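You operate a simulated robot arm through the tools that you are given. There is no shell and no other tool. Be economical: measure what you need, move in short steps, check, and stop when the job is done.

The job below is to be done with a simulated robot arm. You get a single attempt, and the scene is never put back.

## Task
Take the black cup and put it on the white dish.

Only the result counts: the job must be done as asked and must still hold three seconds after the hand-in. Knocking over, shifting, dropping, spilling or breaking anything else fails it.

## Robot
A 7-joint arm with a two-finger parallel gripper, fixed in place. Base frame: the origin is at the foot of the arm, x ahead of it, y to its left, z up; the work surface is at about z = 0.88. Units: m, degrees, N and s.
Its first joint turns from -166.0 to 166.0 degrees. Payload 4.4 kg.
The tool frame sits at the grasp point between the pads (the TCP): z along the fingers, y along the line on which they close. The tips reach 0.023 m beyond it. The gripper opens to 0.094 m. The fingers are 0.038 m wide and 0.01 m thick; the gripper's body (0.054 by 0.096 m) begins 0.039 m behind the TCP.
Orientation is that of the tool frame in the base frame, as [roll, pitch, yaw] about the fixed x, y, z axes, in that order (R = Rz(yaw) Ry(pitch) Rx(roll)). With the fingers straight down and closing along the base's y, the tool's x points along the base's -x, its y along +y and its z along -z.

## Interface
- The arm moves only by the tool play_rows. Its argument "moves" is a list of rows, each a list of 5 numbers: the opening, from 0 (shut) to 1 (fully open), then the shift along the base's x, y, z in m, then the turn about the base's z in degrees. In form: [[jaw, tx, ty, tz, yaw], ...]. A call has 1 to 8 rows; each row shifts and turns the commanded pose from where the row before left it. Rows are played at 5 a second. More than 0.05 m and 8.6 degrees between two rows, or a gripper value outside its range, and nothing of the call is played. A pose out of reach is approached as far as the arm can. The call stops where the force on the tool passes 40 N (or 10 N more than at its start, if that is more) or the arm is blocked; 0.2 s more then pass. Each finger travels about 0.072 m/s and halts on what it meets, pressing with about 38 N; the grip force reading is that of the motor and also rises with nothing between the fingers. The clock runs only during rows and for 0.2 s after the last one: add rows that do not move to give the fingers time. The reply holds the time, the measured pose of the TCP, the force on the tool along the base axes, the opening and the grip force, in the units named above and with some noise.
- Cameras (640 x 400 px; columns grow to the right, rows downward): "scene" is fixed at [0.0493, -0.5012, 1.4818]; the picture's right is [-0.23, -0.97, 0.00], its down [-0.58, 0.14, -0.80] and it looks along [0.78, -0.19, -0.59] (base axes); focal length 375 px, centre (320, 200). "wrist" rides on the gripper at [0.086, 0.016, -0.075] in the tool frame; the picture's right is [-0.18, 0.98, 0.00], its down [-0.58, -0.11, -0.81] and it looks along [-0.79, -0.15, 0.59] (tool axes); focal length 243 px, centre (320, 200). There is no depth. A picture from a camera that has moved, and an enlarged one, comes with that camera's place and axes in the base frame and with its lens.
- get_image(camera): a new picture of that camera. The clock stands still meanwhile.
- zoom(camera, box): a new picture of the part [left, top, right, bottom] of that camera's present view, enlarged. The clock stands still meanwhile.
- job_done(): hands the job in; it is judged then, once.

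Go step by step. Nothing tells you positions but the pictures and the camera data: compare them with the known pose of the tool, close in by small moves and look again before you grip or let go. The budget is 90 turns and 36 pictures, counting those below and the enlarged ones. Unless the task says otherwise, let go and move clear before handing in, and close with one line.

The tools are called after ">>>" as a command line: name --pt "numbers of a row" for each row, then --argument value for the rest, lists and objects as JSON in quotes. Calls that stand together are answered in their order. play_rows: Moves the arm, as the interface text tells. Its arguments: {"type":"object","properties":{"moves":{"type":"array","items":{"type":"array","items":{"type":"number"}}}},"required":["moves"]} The other tools are called the same way: get_image (camera) takes a picture; zoom (camera, box) takes an enlarged picture of a part of a camera's view; job_done () hands the job in.

At the start:

```text
time: 0.0
ee_pos: [0.5617, -0.5253, 1.1402]
tcp_rot: [-179.9, 0.1, -179.9]
force: [0.2, -0.6, -0.1]
finger_gap: 0.094
gripper_force: 0.0
```

scene: 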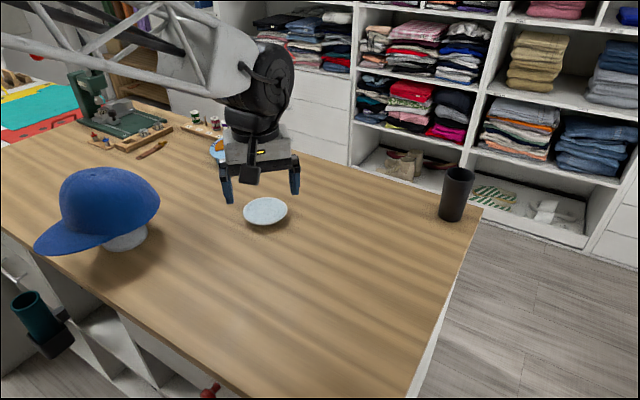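
wrist: 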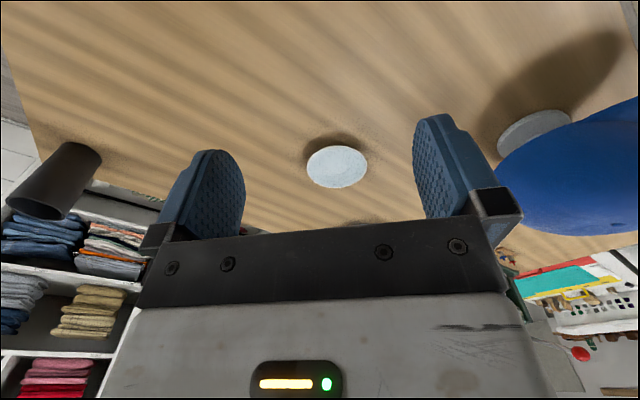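

The black cup appears to stand near the table's far right corner at about (0.70, -1.0), and the white dish at about (0.81, -0.54). The cup looks to be about 1.22 m from the base, beyond the stated reach, so I'll look closer before moving.

>>> zoom --camera "scene" --box '[400, 140, 520, 240]'

>>> zoom --camera "scene" --box '[180, 100, 340, 240]'

>>> zoom --camera "scene" --box '[0, 60, 180, 370]'

```text
4.00 times, centred on (460, 190) of scene
camera zoom: at [0.0493, -0.5012, 1.4818], right [-0.23, -0.97, 0.0], down [-0.58, 0.14, -0.8], along [0.78, -0.19, -0.59], focal length 1498 px, centre (-240, 240)
```

zoom: 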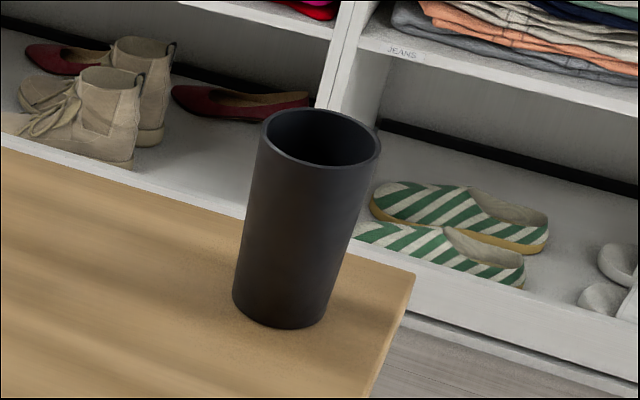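

```text
2.86 times, centred on (260, 170) of scene
camera zoom: at [0.0493, -0.5012, 1.4818], right [-0.23, -0.97, 0.0], down [-0.58, 0.14, -0.8], along [0.78, -0.19, -0.59], focal length 1070 px, centre (491, 286)
```

zoom: 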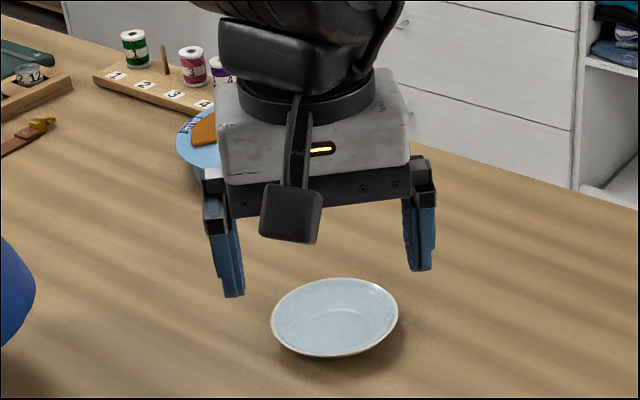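

```text
1.29 times, centred on (90, 215) of scene
camera zoom: at [0.0493, -0.5012, 1.4818], right [-0.23, -0.97, 0.0], down [-0.58, 0.14, -0.8], along [0.78, -0.19, -0.59], focal length 483 px, centre (617, 181)
```

zoom: 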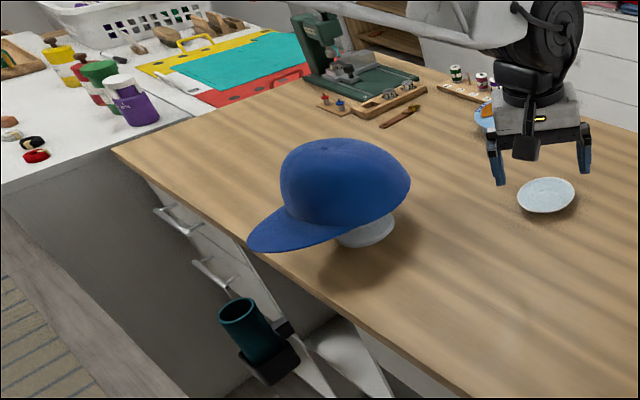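

The cup stands on the table corner at roughly 1.22 m from the base axis, with its rim at about z = 1.0. I'll test the real reach by moving toward it at the present safe height, well above everything.

>>> play_rows --pt "1 0.01 -0.04 0 0" --pt "1 0.01 -0.04 0 0" --pt "1 0.01 -0.04 0 0" --pt "1 0.01 -0.04 0 0" --pt "1 0.01 -0.04 0 0" --pt "1 0.01 -0.04 0 0" --pt "1 0 0 0 0"

```text
time: 1.6
ee_pos: [0.6214, -0.7661, 1.1401]
tcp_rot: [180.0, 0.0, 179.9]
force: [1.3, -0.7, 0.1]
finger_gap: 0.0938
gripper_force: 0.1
```

The arm is tracking exactly at a radius of 0.986 m. I'll keep going the same way in small steps to find where it stops.

>>> play_rows --pt "1 0.01 -0.03 0 0" --pt "1 0.01 -0.03 0 0" --pt "1 0.01 -0.03 0 0" --pt "1 0.01 -0.03 0 0" --pt "1 0 0 0 0"

>>> get_image --camera "wrist"

>>> get_image --camera "scene"

```text
time: 2.8
ee_pos: [0.6604, -0.8869, 1.1396]
tcp_rot: [-179.9, -0.1, 180.0]
force: [-0.1, -0.5, -0.1]
finger_gap: 0.0939
gripper_force: 0.0
```

```text
30 pictures are left
camera wrist: at [0.5754, -0.8706, 1.2137], right [0.18, 0.98, 0.0], down [0.58, -0.11, 0.81], along [0.79, -0.15, -0.59], focal length 243 px, centre (320, 200)
```

wrist: 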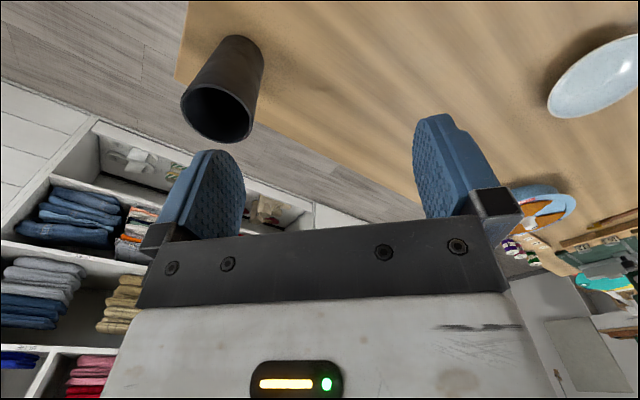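

```text
29 pictures are left
```

scene: 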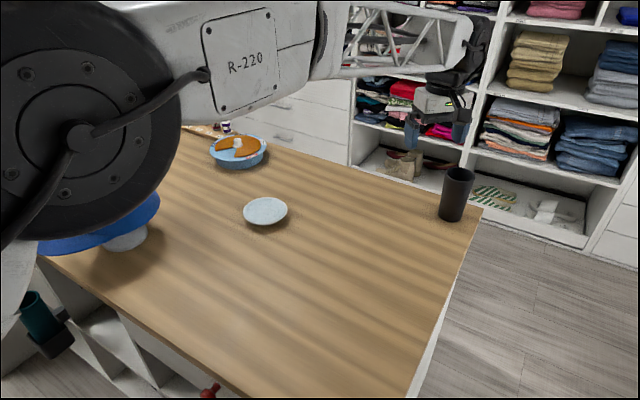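

The arm still tracks at 1.106 m with the tool upright, so at this height it reaches beyond the stated figure. The pictures agree on the cup's axis at about (0.695, -0.998) with its rim at about z = 1.007; I'll go on toward it at the safe height.

>>> play_rows --pt "1 0.01 -0.03 0 0" --pt "1 0.01 -0.03 0 0" --pt "1 0.01 -0.03 0 0" --pt "1 0.005 -0.021 0 0" --pt "1 0 0 0 0" --pt "1 0 0 0 0"

```text
time: 4.2
ee_pos: [0.6972, -0.9979, 1.1417]
tcp_rot: [180.0, -0.1, 180.0]
force: [0.2, 0.6, 0.3]
finger_gap: 0.0941
gripper_force: 0.1
```

The arm got there: the TCP is at (0.697, -0.998), above the cup. I'll check the alignment before going down.

>>> get_image --camera "wrist"

>>> zoom --camera "scene" --box '[380, 60, 540, 240]'

```text
28 pictures are left
camera wrist: at [0.6108, -0.9811, 1.2144], right [0.18, 0.98, 0.0], down [0.58, -0.11, 0.81], along [0.79, -0.15, -0.59], focal length 243 px, centre (320, 200)
```

wrist: 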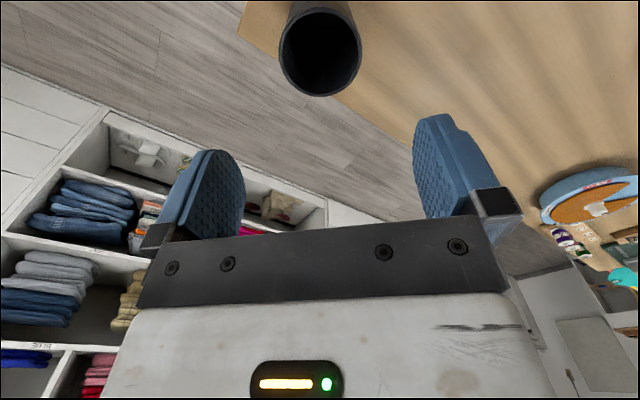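

```text
2.22 times, centred on (460, 150) of scene
camera zoom: at [0.0493, -0.5012, 1.4818], right [-0.23, -0.97, 0.0], down [-0.58, 0.14, -0.8], along [0.78, -0.19, -0.59], focal length 832 px, centre (9, 311)
```

zoom: 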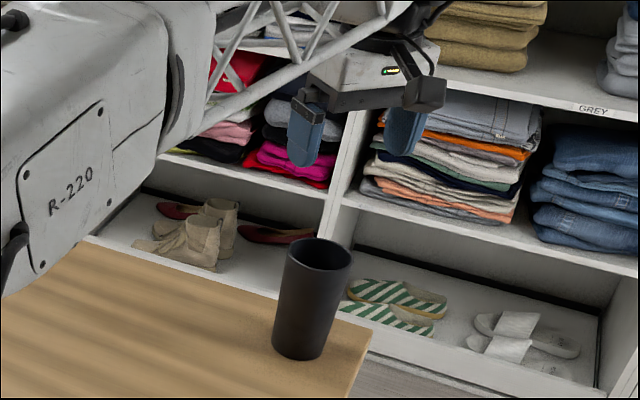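

Both views put the rim centre at (0.695, -0.997, 1.01), about 65–70 mm across, so the open fingers straddle it. I'll descend to just above the rim and check that the pose holds.

>>> play_rows --pt "1 -0.002 0.001 -0.03 0" --pt "1 0 0 -0.03 0" --pt "1 0 0 -0.025 0" --pt "1 0 0 0 0" --pt "1 0 0 0 0"

>>> get_image --camera "wrist"

>>> zoom --camera "scene" --box '[380, 60, 540, 240]'

```text
time: 5.4
ee_pos: [0.695, -0.9964, 1.0549]
tcp_rot: [180.0, 0.0, -179.9]
force: [0.5, 0.3, 0.3]
finger_gap: 0.094
gripper_force: 0.1
```

```text
26 pictures are left
camera wrist: at [0.6086, -0.9808, 1.1288], right [0.18, 0.98, 0.0], down [0.58, -0.11, 0.81], along [0.79, -0.15, -0.59], focal length 243 px, centre (320, 200)
```

wrist: 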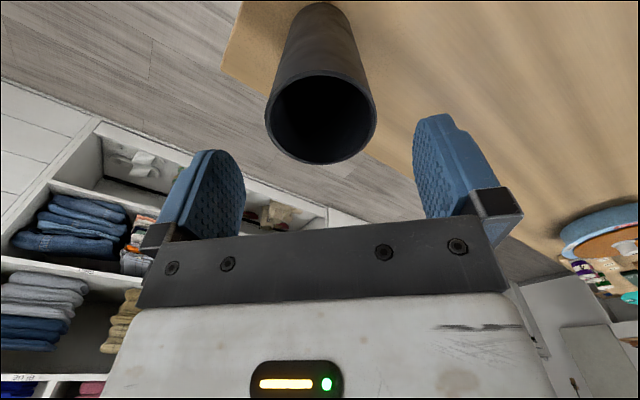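

```text
2.22 times, centred on (460, 150) of scene
camera zoom: at [0.0493, -0.5012, 1.4818], right [-0.23, -0.97, 0.0], down [-0.58, 0.14, -0.8], along [0.78, -0.19, -0.59], focal length 832 px, centre (9, 311)
```

zoom: 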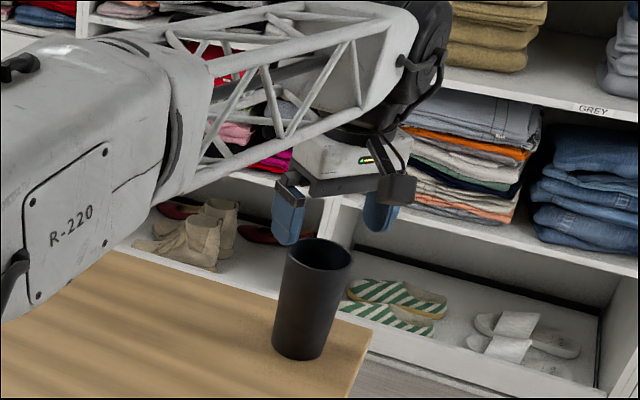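

The fingers are centred over the cup and the pose is held exactly. I'll go down to TCP z of about 0.988, which overlaps the rim by about 45 mm and keeps the palm about 15 mm clear of it.

>>> play_rows --pt "1 -0.001 0 -0.02 0" --pt "1 -0.001 0 -0.02 0" --pt "1 0 0 -0.015 0" --pt "1 0 0 -0.012 0" --pt "1 0 0 0 0" --pt "1 0 0 0 0"

>>> get_image --camera "wrist"

>>> zoom --camera "scene" --box '[380, 60, 540, 240]'

```text
time: 6.8
ee_pos: [0.6916, -0.9957, 0.9873]
tcp_rot: [180.0, 0.1, -179.9]
force: [-0.2, 0.5, 0.3]
finger_gap: 0.094
gripper_force: 0.0
```

```text
24 pictures are left
camera wrist: at [0.606, -0.9801, 1.0617], right [0.18, 0.98, 0.0], down [0.58, -0.11, 0.81], along [0.79, -0.15, -0.59], focal length 243 px, centre (320, 200)
```

wrist: 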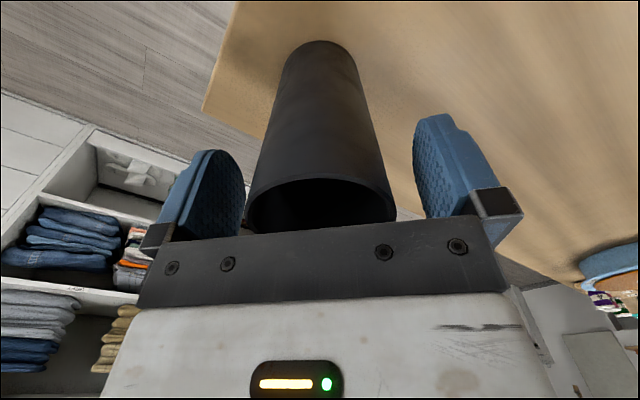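

```text
2.22 times, centred on (460, 150) of scene
camera zoom: at [0.0493, -0.5012, 1.4818], right [-0.23, -0.97, 0.0], down [-0.58, 0.14, -0.8], along [0.78, -0.19, -0.59], focal length 832 px, centre (9, 311)
```

zoom: 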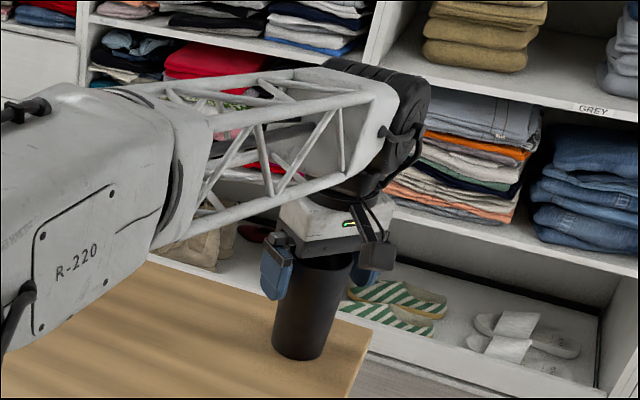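

The cup is between the fingers with no contact. I'll close now.

>>> play_rows --pt "0.6 0 0 0 0" --pt "0 0 0 0 0" --pt "0 0 0 0 0" --pt "0 0 0 0 0" --pt "0 0 0 0 0"

```text
time: 8.0
ee_pos: [0.6923, -0.9955, 0.9884]
tcp_rot: [-179.9, -0.1, -180.0]
force: [-0.5, -1.0, 0.3]
finger_gap: 0.0668
gripper_force: 38.1
```

The fingers halted at 66.8 mm with a firm grip. I'll lift straight up slowly and check.

>>> play_rows --pt "0 0 0 0.015 0" --pt "0 0 0 0.025 0" --pt "0 0 0 0.03 0" --pt "0 0 0 0.03 0" --pt "0 0 0 0 0"

>>> get_image --camera "scene"

>>> get_image --camera "wrist"

```text
time: 9.2
ee_pos: [0.6918, -0.9961, 1.0877]
tcp_rot: [179.9, 0.1, -180.0]
force: [0.3, 0.5, -0.1]
finger_gap: 0.0669
gripper_force: 37.5
```

```text
22 pictures are left
```

scene: 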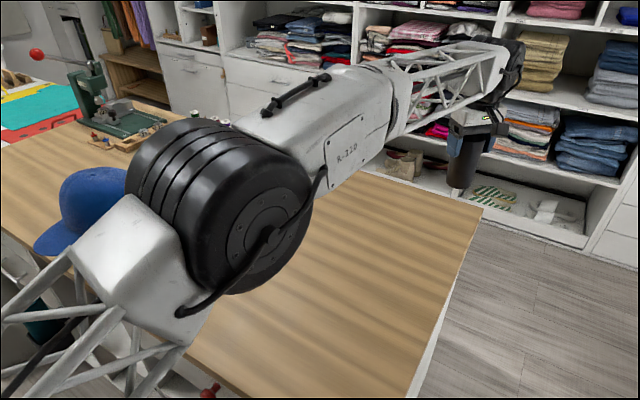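

```text
21 pictures are left
camera wrist: at [0.6061, -0.9801, 1.162], right [0.18, 0.98, 0.0], down [0.58, -0.11, 0.81], along [0.79, -0.15, -0.59], focal length 243 px, centre (320, 200)
```

wrist: 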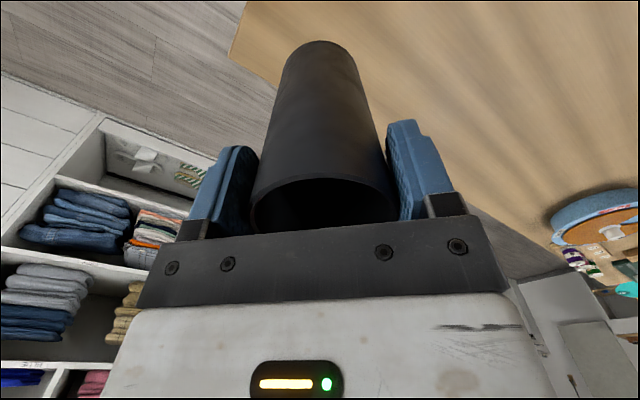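

The cup is lifted cleanly, with its bottom about 0.108 m below the TCP. I'll rise a little and carry it back toward the dish along the same cleared corridor.

>>> play_rows --pt "0 0 0 0.03 0" --pt "0 0 0.01 0.03 0" --pt "0 0.005 0.03 0 0" --pt "0 0.01 0.035 0 0" --pt "0 0.01 0.035 0 0" --pt "0 0.01 0.035 0 0" --pt "0 0.01 0.035 0 0" --pt "0 0.01 0.03 0 0"

>>> get_image --camera "wrist"

>>> get_image --camera "scene"

```text
time: 11.0
ee_pos: [0.7457, -0.786, 1.1473]
tcp_rot: [-179.9, -0.1, -180.0]
force: [-0.4, 0.8, -0.7]
finger_gap: 0.0668
gripper_force: 37.6
```

```text
20 pictures are left
camera wrist: at [0.6604, -0.7703, 1.2219], right [0.18, 0.98, 0.0], down [0.58, -0.11, 0.81], along [0.79, -0.15, -0.59], focal length 243 px, centre (320, 200)
```

wrist: 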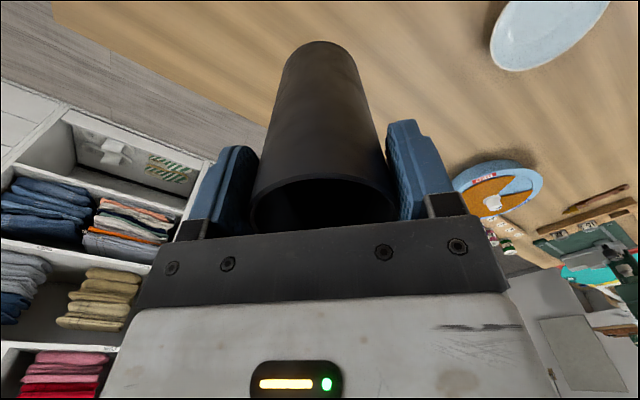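

```text
19 pictures are left
```

scene: 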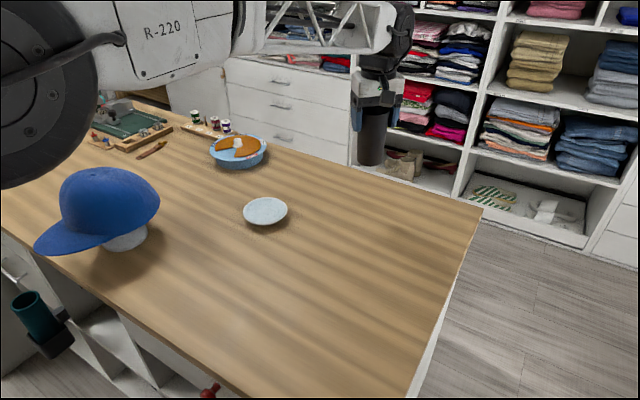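

The cup is held upright and the dish is in clear view. I'll measure the dish closely before going over it.

>>> zoom --camera "scene" --box '[225, 180, 305, 240]'

```text
6.67 times, centred on (265, 210) of scene
camera zoom: at [0.0493, -0.5012, 1.4818], right [-0.23, -0.97, 0.0], down [-0.58, 0.14, -0.8], along [0.78, -0.19, -0.59], focal length 2497 px, centre (687, 133)
```

zoom: 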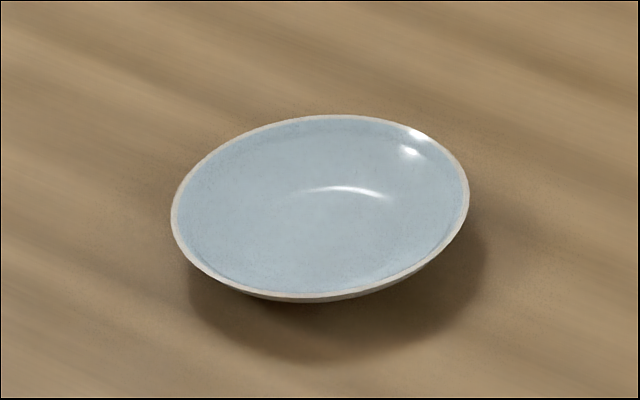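

I take the dish's rim centre to be about (0.803, -0.541), with some uncertainty in height. I'll move partway and slightly back so the wrist camera sees the whole dish for a second measurement.

>>> play_rows --pt "0 -0.02 0.03 0 0" --pt "0 -0.03 0.035 0 0" --pt "0 -0.03 0.035 0 0" --pt "0 0 0 0 0"

>>> get_image --camera "wrist"

```text
time: 12.0
ee_pos: [0.6672, -0.6861, 1.1476]
tcp_rot: [180.0, 0.0, -179.9]
force: [0.4, 0.2, -1.8]
finger_gap: 0.0667
gripper_force: 38.1
```

```text
17 pictures are left
camera wrist: at [0.5811, -0.6693, 1.2221], right [0.18, 0.98, 0.0], down [0.58, -0.11, 0.81], along [0.79, -0.15, -0.59], focal length 243 px, centre (320, 200)
```

wrist: 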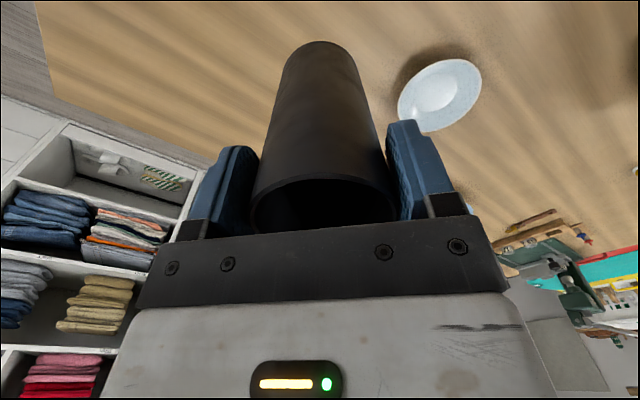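

The two cameras agree on the dish centre at about (0.797, -0.541), with its rim at about z = 0.905. I'll move the cup above it, with its bottom still at about z = 1.04, and look.

>>> play_rows --pt "0 0.02 0.023 0 0" --pt "0 0.026 0.03 0 0" --pt "0 0.026 0.03 0 0" --pt "0 0.026 0.03 0 0" --pt "0 0.026 0.03 0 0" --pt "0 0 0 -0.03 0" --pt "0 0 0 -0.03 0" --pt "0 0 0 0 0"

>>> get_image --camera "wrist"

>>> zoom --camera "scene" --box '[185, 120, 345, 240]'

```text
time: 13.8
ee_pos: [0.793, -0.5428, 1.0878]
tcp_rot: [-180.0, 0.0, 180.0]
force: [0.2, 0.5, -0.3]
finger_gap: 0.0665
gripper_force: 38.1
```

```text
16 pictures are left
camera wrist: at [0.706, -0.527, 1.1617], right [0.18, 0.98, 0.0], down [0.58, -0.11, 0.81], along [0.79, -0.15, -0.59], focal length 243 px, centre (320, 200)
```

wrist: 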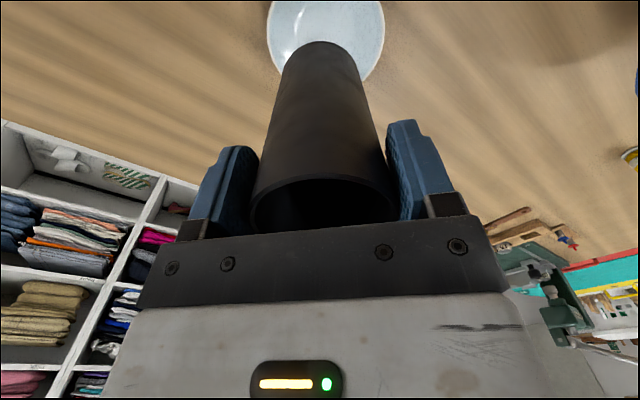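

```text
3.33 times, centred on (265, 180) of scene
camera zoom: at [0.0493, -0.5012, 1.4818], right [-0.23, -0.97, 0.0], down [-0.58, 0.14, -0.8], along [0.78, -0.19, -0.59], focal length 1249 px, centre (503, 267)
```

zoom: 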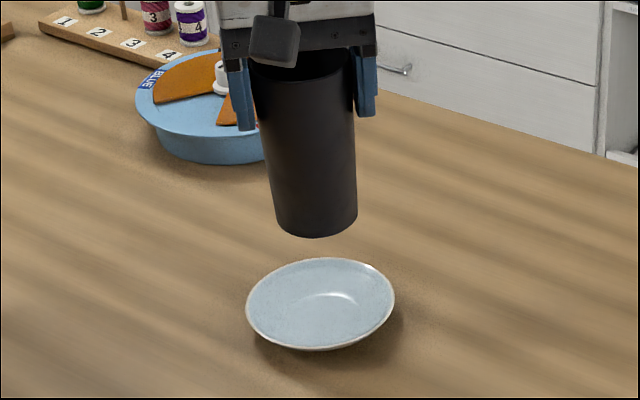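

The cup is nearly over the dish; both views suggest it sits about 9 mm too far in x and about 2 mm off in y. I'll correct that, lower to just above the dish's rim and look again.

>>> play_rows --pt "0 -0.009 0.002 0 0" --pt "0 0 0 -0.025 0" --pt "0 0 0 -0.025 0" --pt "0 0 0 0 0" --pt "0 0 0 0 0"

>>> zoom --camera "wrist" --box '[220, 0, 420, 125]'

>>> zoom --camera "scene" --box '[215, 160, 315, 235]'

```text
time: 15.0
ee_pos: [0.7829, -0.5401, 1.0388]
tcp_rot: [-180.0, 0.0, 180.0]
force: [0.7, 0.6, 0.0]
finger_gap: 0.0668
gripper_force: 38.2
```

```text
3.20 times, centred on (320, 62) of wrist
camera zoom: at [0.697, -0.5248, 1.112], right [0.18, 0.98, 0.0], down [0.58, -0.11, 0.81], along [0.79, -0.15, -0.59], focal length 776 px, centre (320, 640)
```

zoom: 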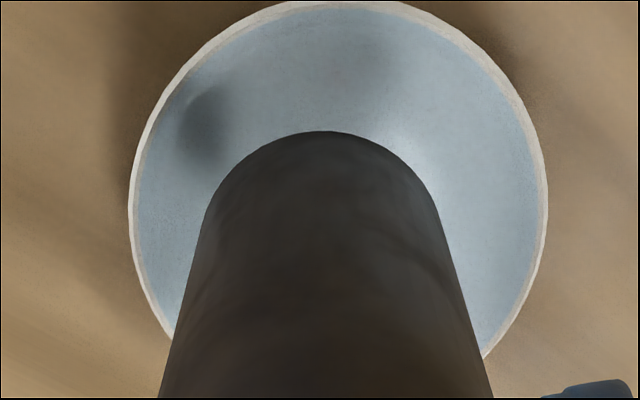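

```text
5.33 times, centred on (265, 198) of scene
camera zoom: at [0.0493, -0.5012, 1.4818], right [-0.23, -0.97, 0.0], down [-0.58, 0.14, -0.8], along [0.78, -0.19, -0.59], focal length 1998 px, centre (613, 213)
```

zoom: 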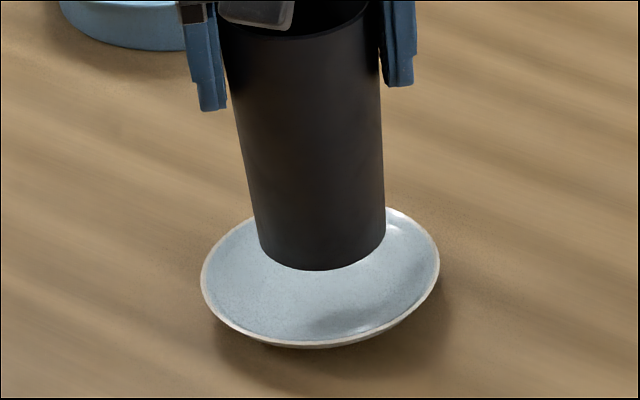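

The cup hovers about 25 mm above the dish; combining the views, it should move back about 7 mm in x and 2 mm in y. I'll correct and lower gently toward contact.

>>> play_rows --pt "0 0.007 0.002 0 0" --pt "0 0 0 -0.01 0" --pt "0 0 0 -0.01 0" --pt "0 0 0 -0.005 0" --pt "0 0 0 0 0" --pt "0 0 0 0 0"

>>> zoom --camera "wrist" --box '[220, 0, 420, 125]'

>>> zoom --camera "scene" --box '[215, 160, 315, 235]'

```text
time: 16.4
ee_pos: [0.7902, -0.5385, 1.0124]
tcp_rot: [-179.9, 0.0, 179.9]
force: [0.7, 0.1, -0.4]
finger_gap: 0.0671
gripper_force: 38.0
```

```text
3.20 times, centred on (320, 62) of wrist
camera zoom: at [0.7036, -0.523, 1.087], right [0.18, 0.98, 0.0], down [0.58, -0.11, 0.81], along [0.79, -0.15, -0.59], focal length 776 px, centre (320, 640)
```

zoom: 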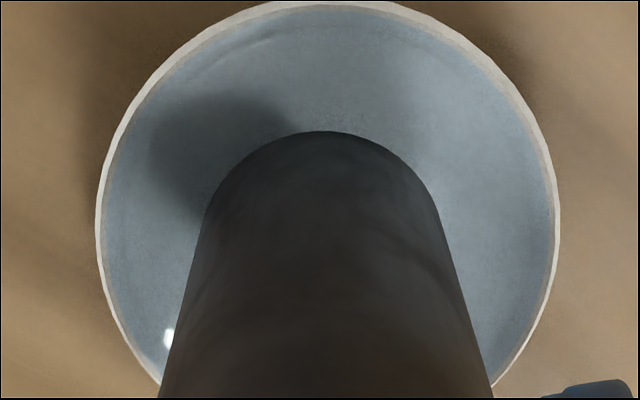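

```text
5.33 times, centred on (265, 198) of scene
camera zoom: at [0.0493, -0.5012, 1.4818], right [-0.23, -0.97, 0.0], down [-0.58, 0.14, -0.8], along [0.78, -0.19, -0.59], focal length 1998 px, centre (613, 213)
```

zoom: 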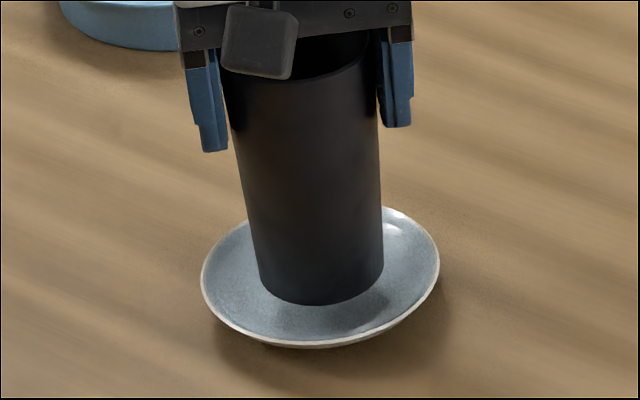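

The cup is now at the rim's level and concentric with the dish within about 3 mm in both views. I'll lower in small steps and watch the force.

>>> play_rows --pt "0 0.002 0.001 -0.003 0" --pt "0 0 0 -0.003 0" --pt "0 0 0 -0.002 0" --pt "0 0 0 0 0"

```text
time: 17.4
ee_pos: [0.7916, -0.5372, 1.0051]
tcp_rot: [-180.0, 0.1, 180.0]
force: [-0.6, -0.1, -0.5]
finger_gap: 0.067
gripper_force: 37.8
```

There is no contact yet. I'll continue down in 2 mm steps.

>>> play_rows --pt "0 0 0 -0.002 0" --pt "0 0 0 -0.002 0" --pt "0 0 0 0 0"

```text
time: 18.2
ee_pos: [0.7918, -0.538, 1.0002]
tcp_rot: [180.0, 0.0, 180.0]
force: [-0.4, 0.0, -1.5]
finger_gap: 0.0667
gripper_force: 38.1
```

>>> play_rows --pt "0 0 0 -0.002 0" --pt "0 0 0 0 0"

```text
time: 18.8
ee_pos: [0.7907, -0.5375, 1.0004]
tcp_rot: [180.0, 0.0, 180.0]
force: [-0.2, 0.0, -0.4]
finger_gap: 0.0667
gripper_force: 38.0
```

The force is still about zero at z = 1.000. I'll check the picture while easing down a little more.

>>> play_rows --pt "0 0 0 -0.002 0" --pt "0 0 0 0 0"

>>> zoom --camera "scene" --box '[215, 160, 315, 235]'

```text
time: 19.4
ee_pos: [0.7915, -0.5375, 0.9968]
tcp_rot: [-180.0, 0.1, 179.9]
force: [0.2, 1.3, 0.3]
finger_gap: 0.0667
gripper_force: 38.2
```

```text
5.33 times, centred on (265, 198) of scene
camera zoom: at [0.0493, -0.5012, 1.4818], right [-0.23, -0.97, 0.0], down [-0.58, 0.14, -0.8], along [0.78, -0.19, -0.59], focal length 1998 px, centre (613, 213)
```

zoom: 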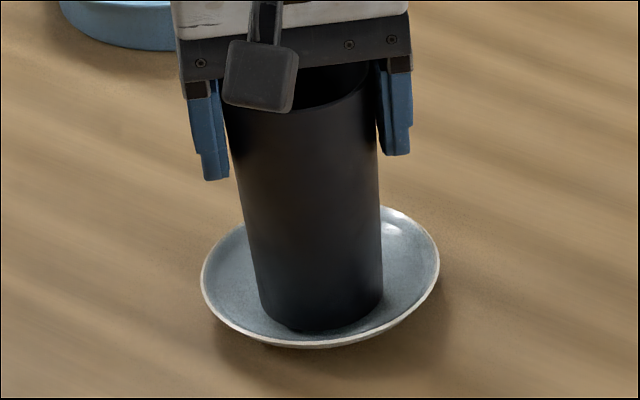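

The cup is concentric with the dish floor in this view and almost touching. I'll continue in small steps.

>>> play_rows --pt "0 0 0 -0.0015 0" --pt "0 0 0 -0.0015 0" --pt "0 0 0 0 0"

```text
time: 20.2
ee_pos: [0.7902, -0.5379, 0.9946]
tcp_rot: [-180.0, 0.0, 180.0]
force: [0.2, 0.9, -0.5]
finger_gap: 0.067
gripper_force: 37.9
```

>>> play_rows --pt "0 0 0 -0.0015 0" --pt "0 0 0 -0.0015 0" --pt "0 0 0 0 0"

```text
time: 21.0
ee_pos: [0.791, -0.5375, 0.9918]
tcp_rot: [-179.9, 0.1, 179.9]
force: [-1.6, 1.0, 15.5]
finger_gap: 0.0666
gripper_force: 37.9
```

Contact is made with 15 N and almost purely vertical, so the cup is standing on the dish floor. I'll ease the load off and open slowly.

>>> play_rows --pt "0 0 0 0.001 0" --pt "0 0 0 0 0" --pt "0.75 0 0 0 0" --pt "0.85 0 0 0 0" --pt "1 0 0 0 0" --pt "1 0 0 0 0" --pt "1 0 0 0 0"

>>> get_image --camera "wrist"

>>> zoom --camera "scene" --box '[215, 160, 315, 235]'

```text
time: 22.6
ee_pos: [0.7908, -0.5375, 0.9916]
tcp_rot: [179.9, 0.0, -179.9]
force: [-0.2, -0.3, -0.8]
finger_gap: 0.094
gripper_force: 0.0
```

```text
9 pictures are left
camera wrist: at [0.7051, -0.5218, 1.0662], right [0.18, 0.98, 0.0], down [0.58, -0.11, 0.81], along [0.79, -0.15, -0.59], focal length 243 px, centre (320, 200)
```

wrist: 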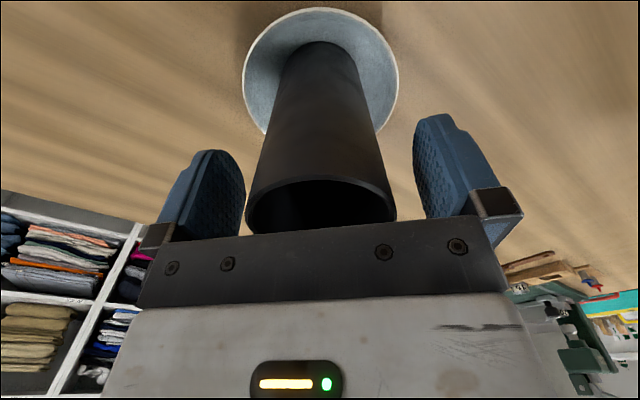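

```text
5.33 times, centred on (265, 198) of scene
camera zoom: at [0.0493, -0.5012, 1.4818], right [-0.23, -0.97, 0.0], down [-0.58, 0.14, -0.8], along [0.78, -0.19, -0.59], focal length 1998 px, centre (613, 213)
```

zoom: 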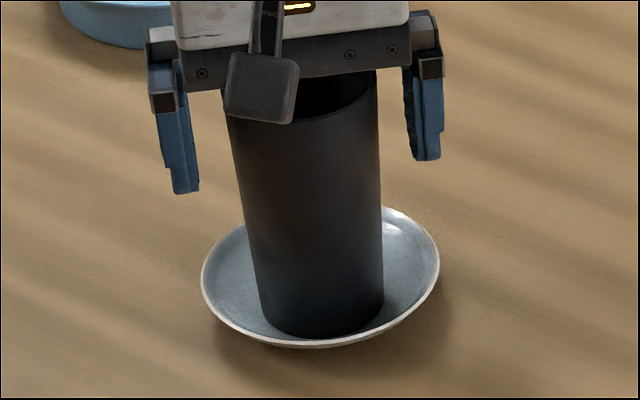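

The cup stands upright on the dish and the fingers are clear on both sides. I'll rise straight up.

>>> play_rows --pt "1 0 0 0.015 0" --pt "1 0 0 0.025 0" --pt "1 0 0 0.035 0" --pt "1 0 0 0.04 0" --pt "1 0 0 0.04 0" --pt "1 0 0 0 0"

>>> get_image --camera "scene"

```text
time: 24.0
ee_pos: [0.7901, -0.5371, 1.1463]
tcp_rot: [180.0, -0.1, 179.9]
force: [-0.1, -0.4, -1.4]
finger_gap: 0.0941
gripper_force: 0.2
```

```text
7 pictures are left
```

scene: 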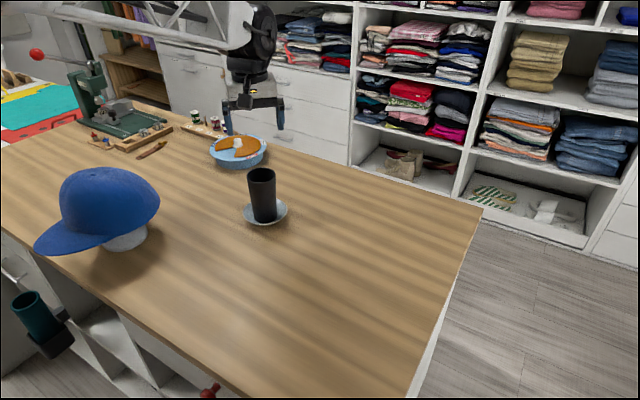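

The cup stands upright on the white dish, the arm is clear and nothing else has moved. I'm handing in.

>>> job_done

```text
The job is handed in.
```

The black cup is standing upright on the white dish, the gripper is clear of it, and the last picture shows nothing else disturbed.
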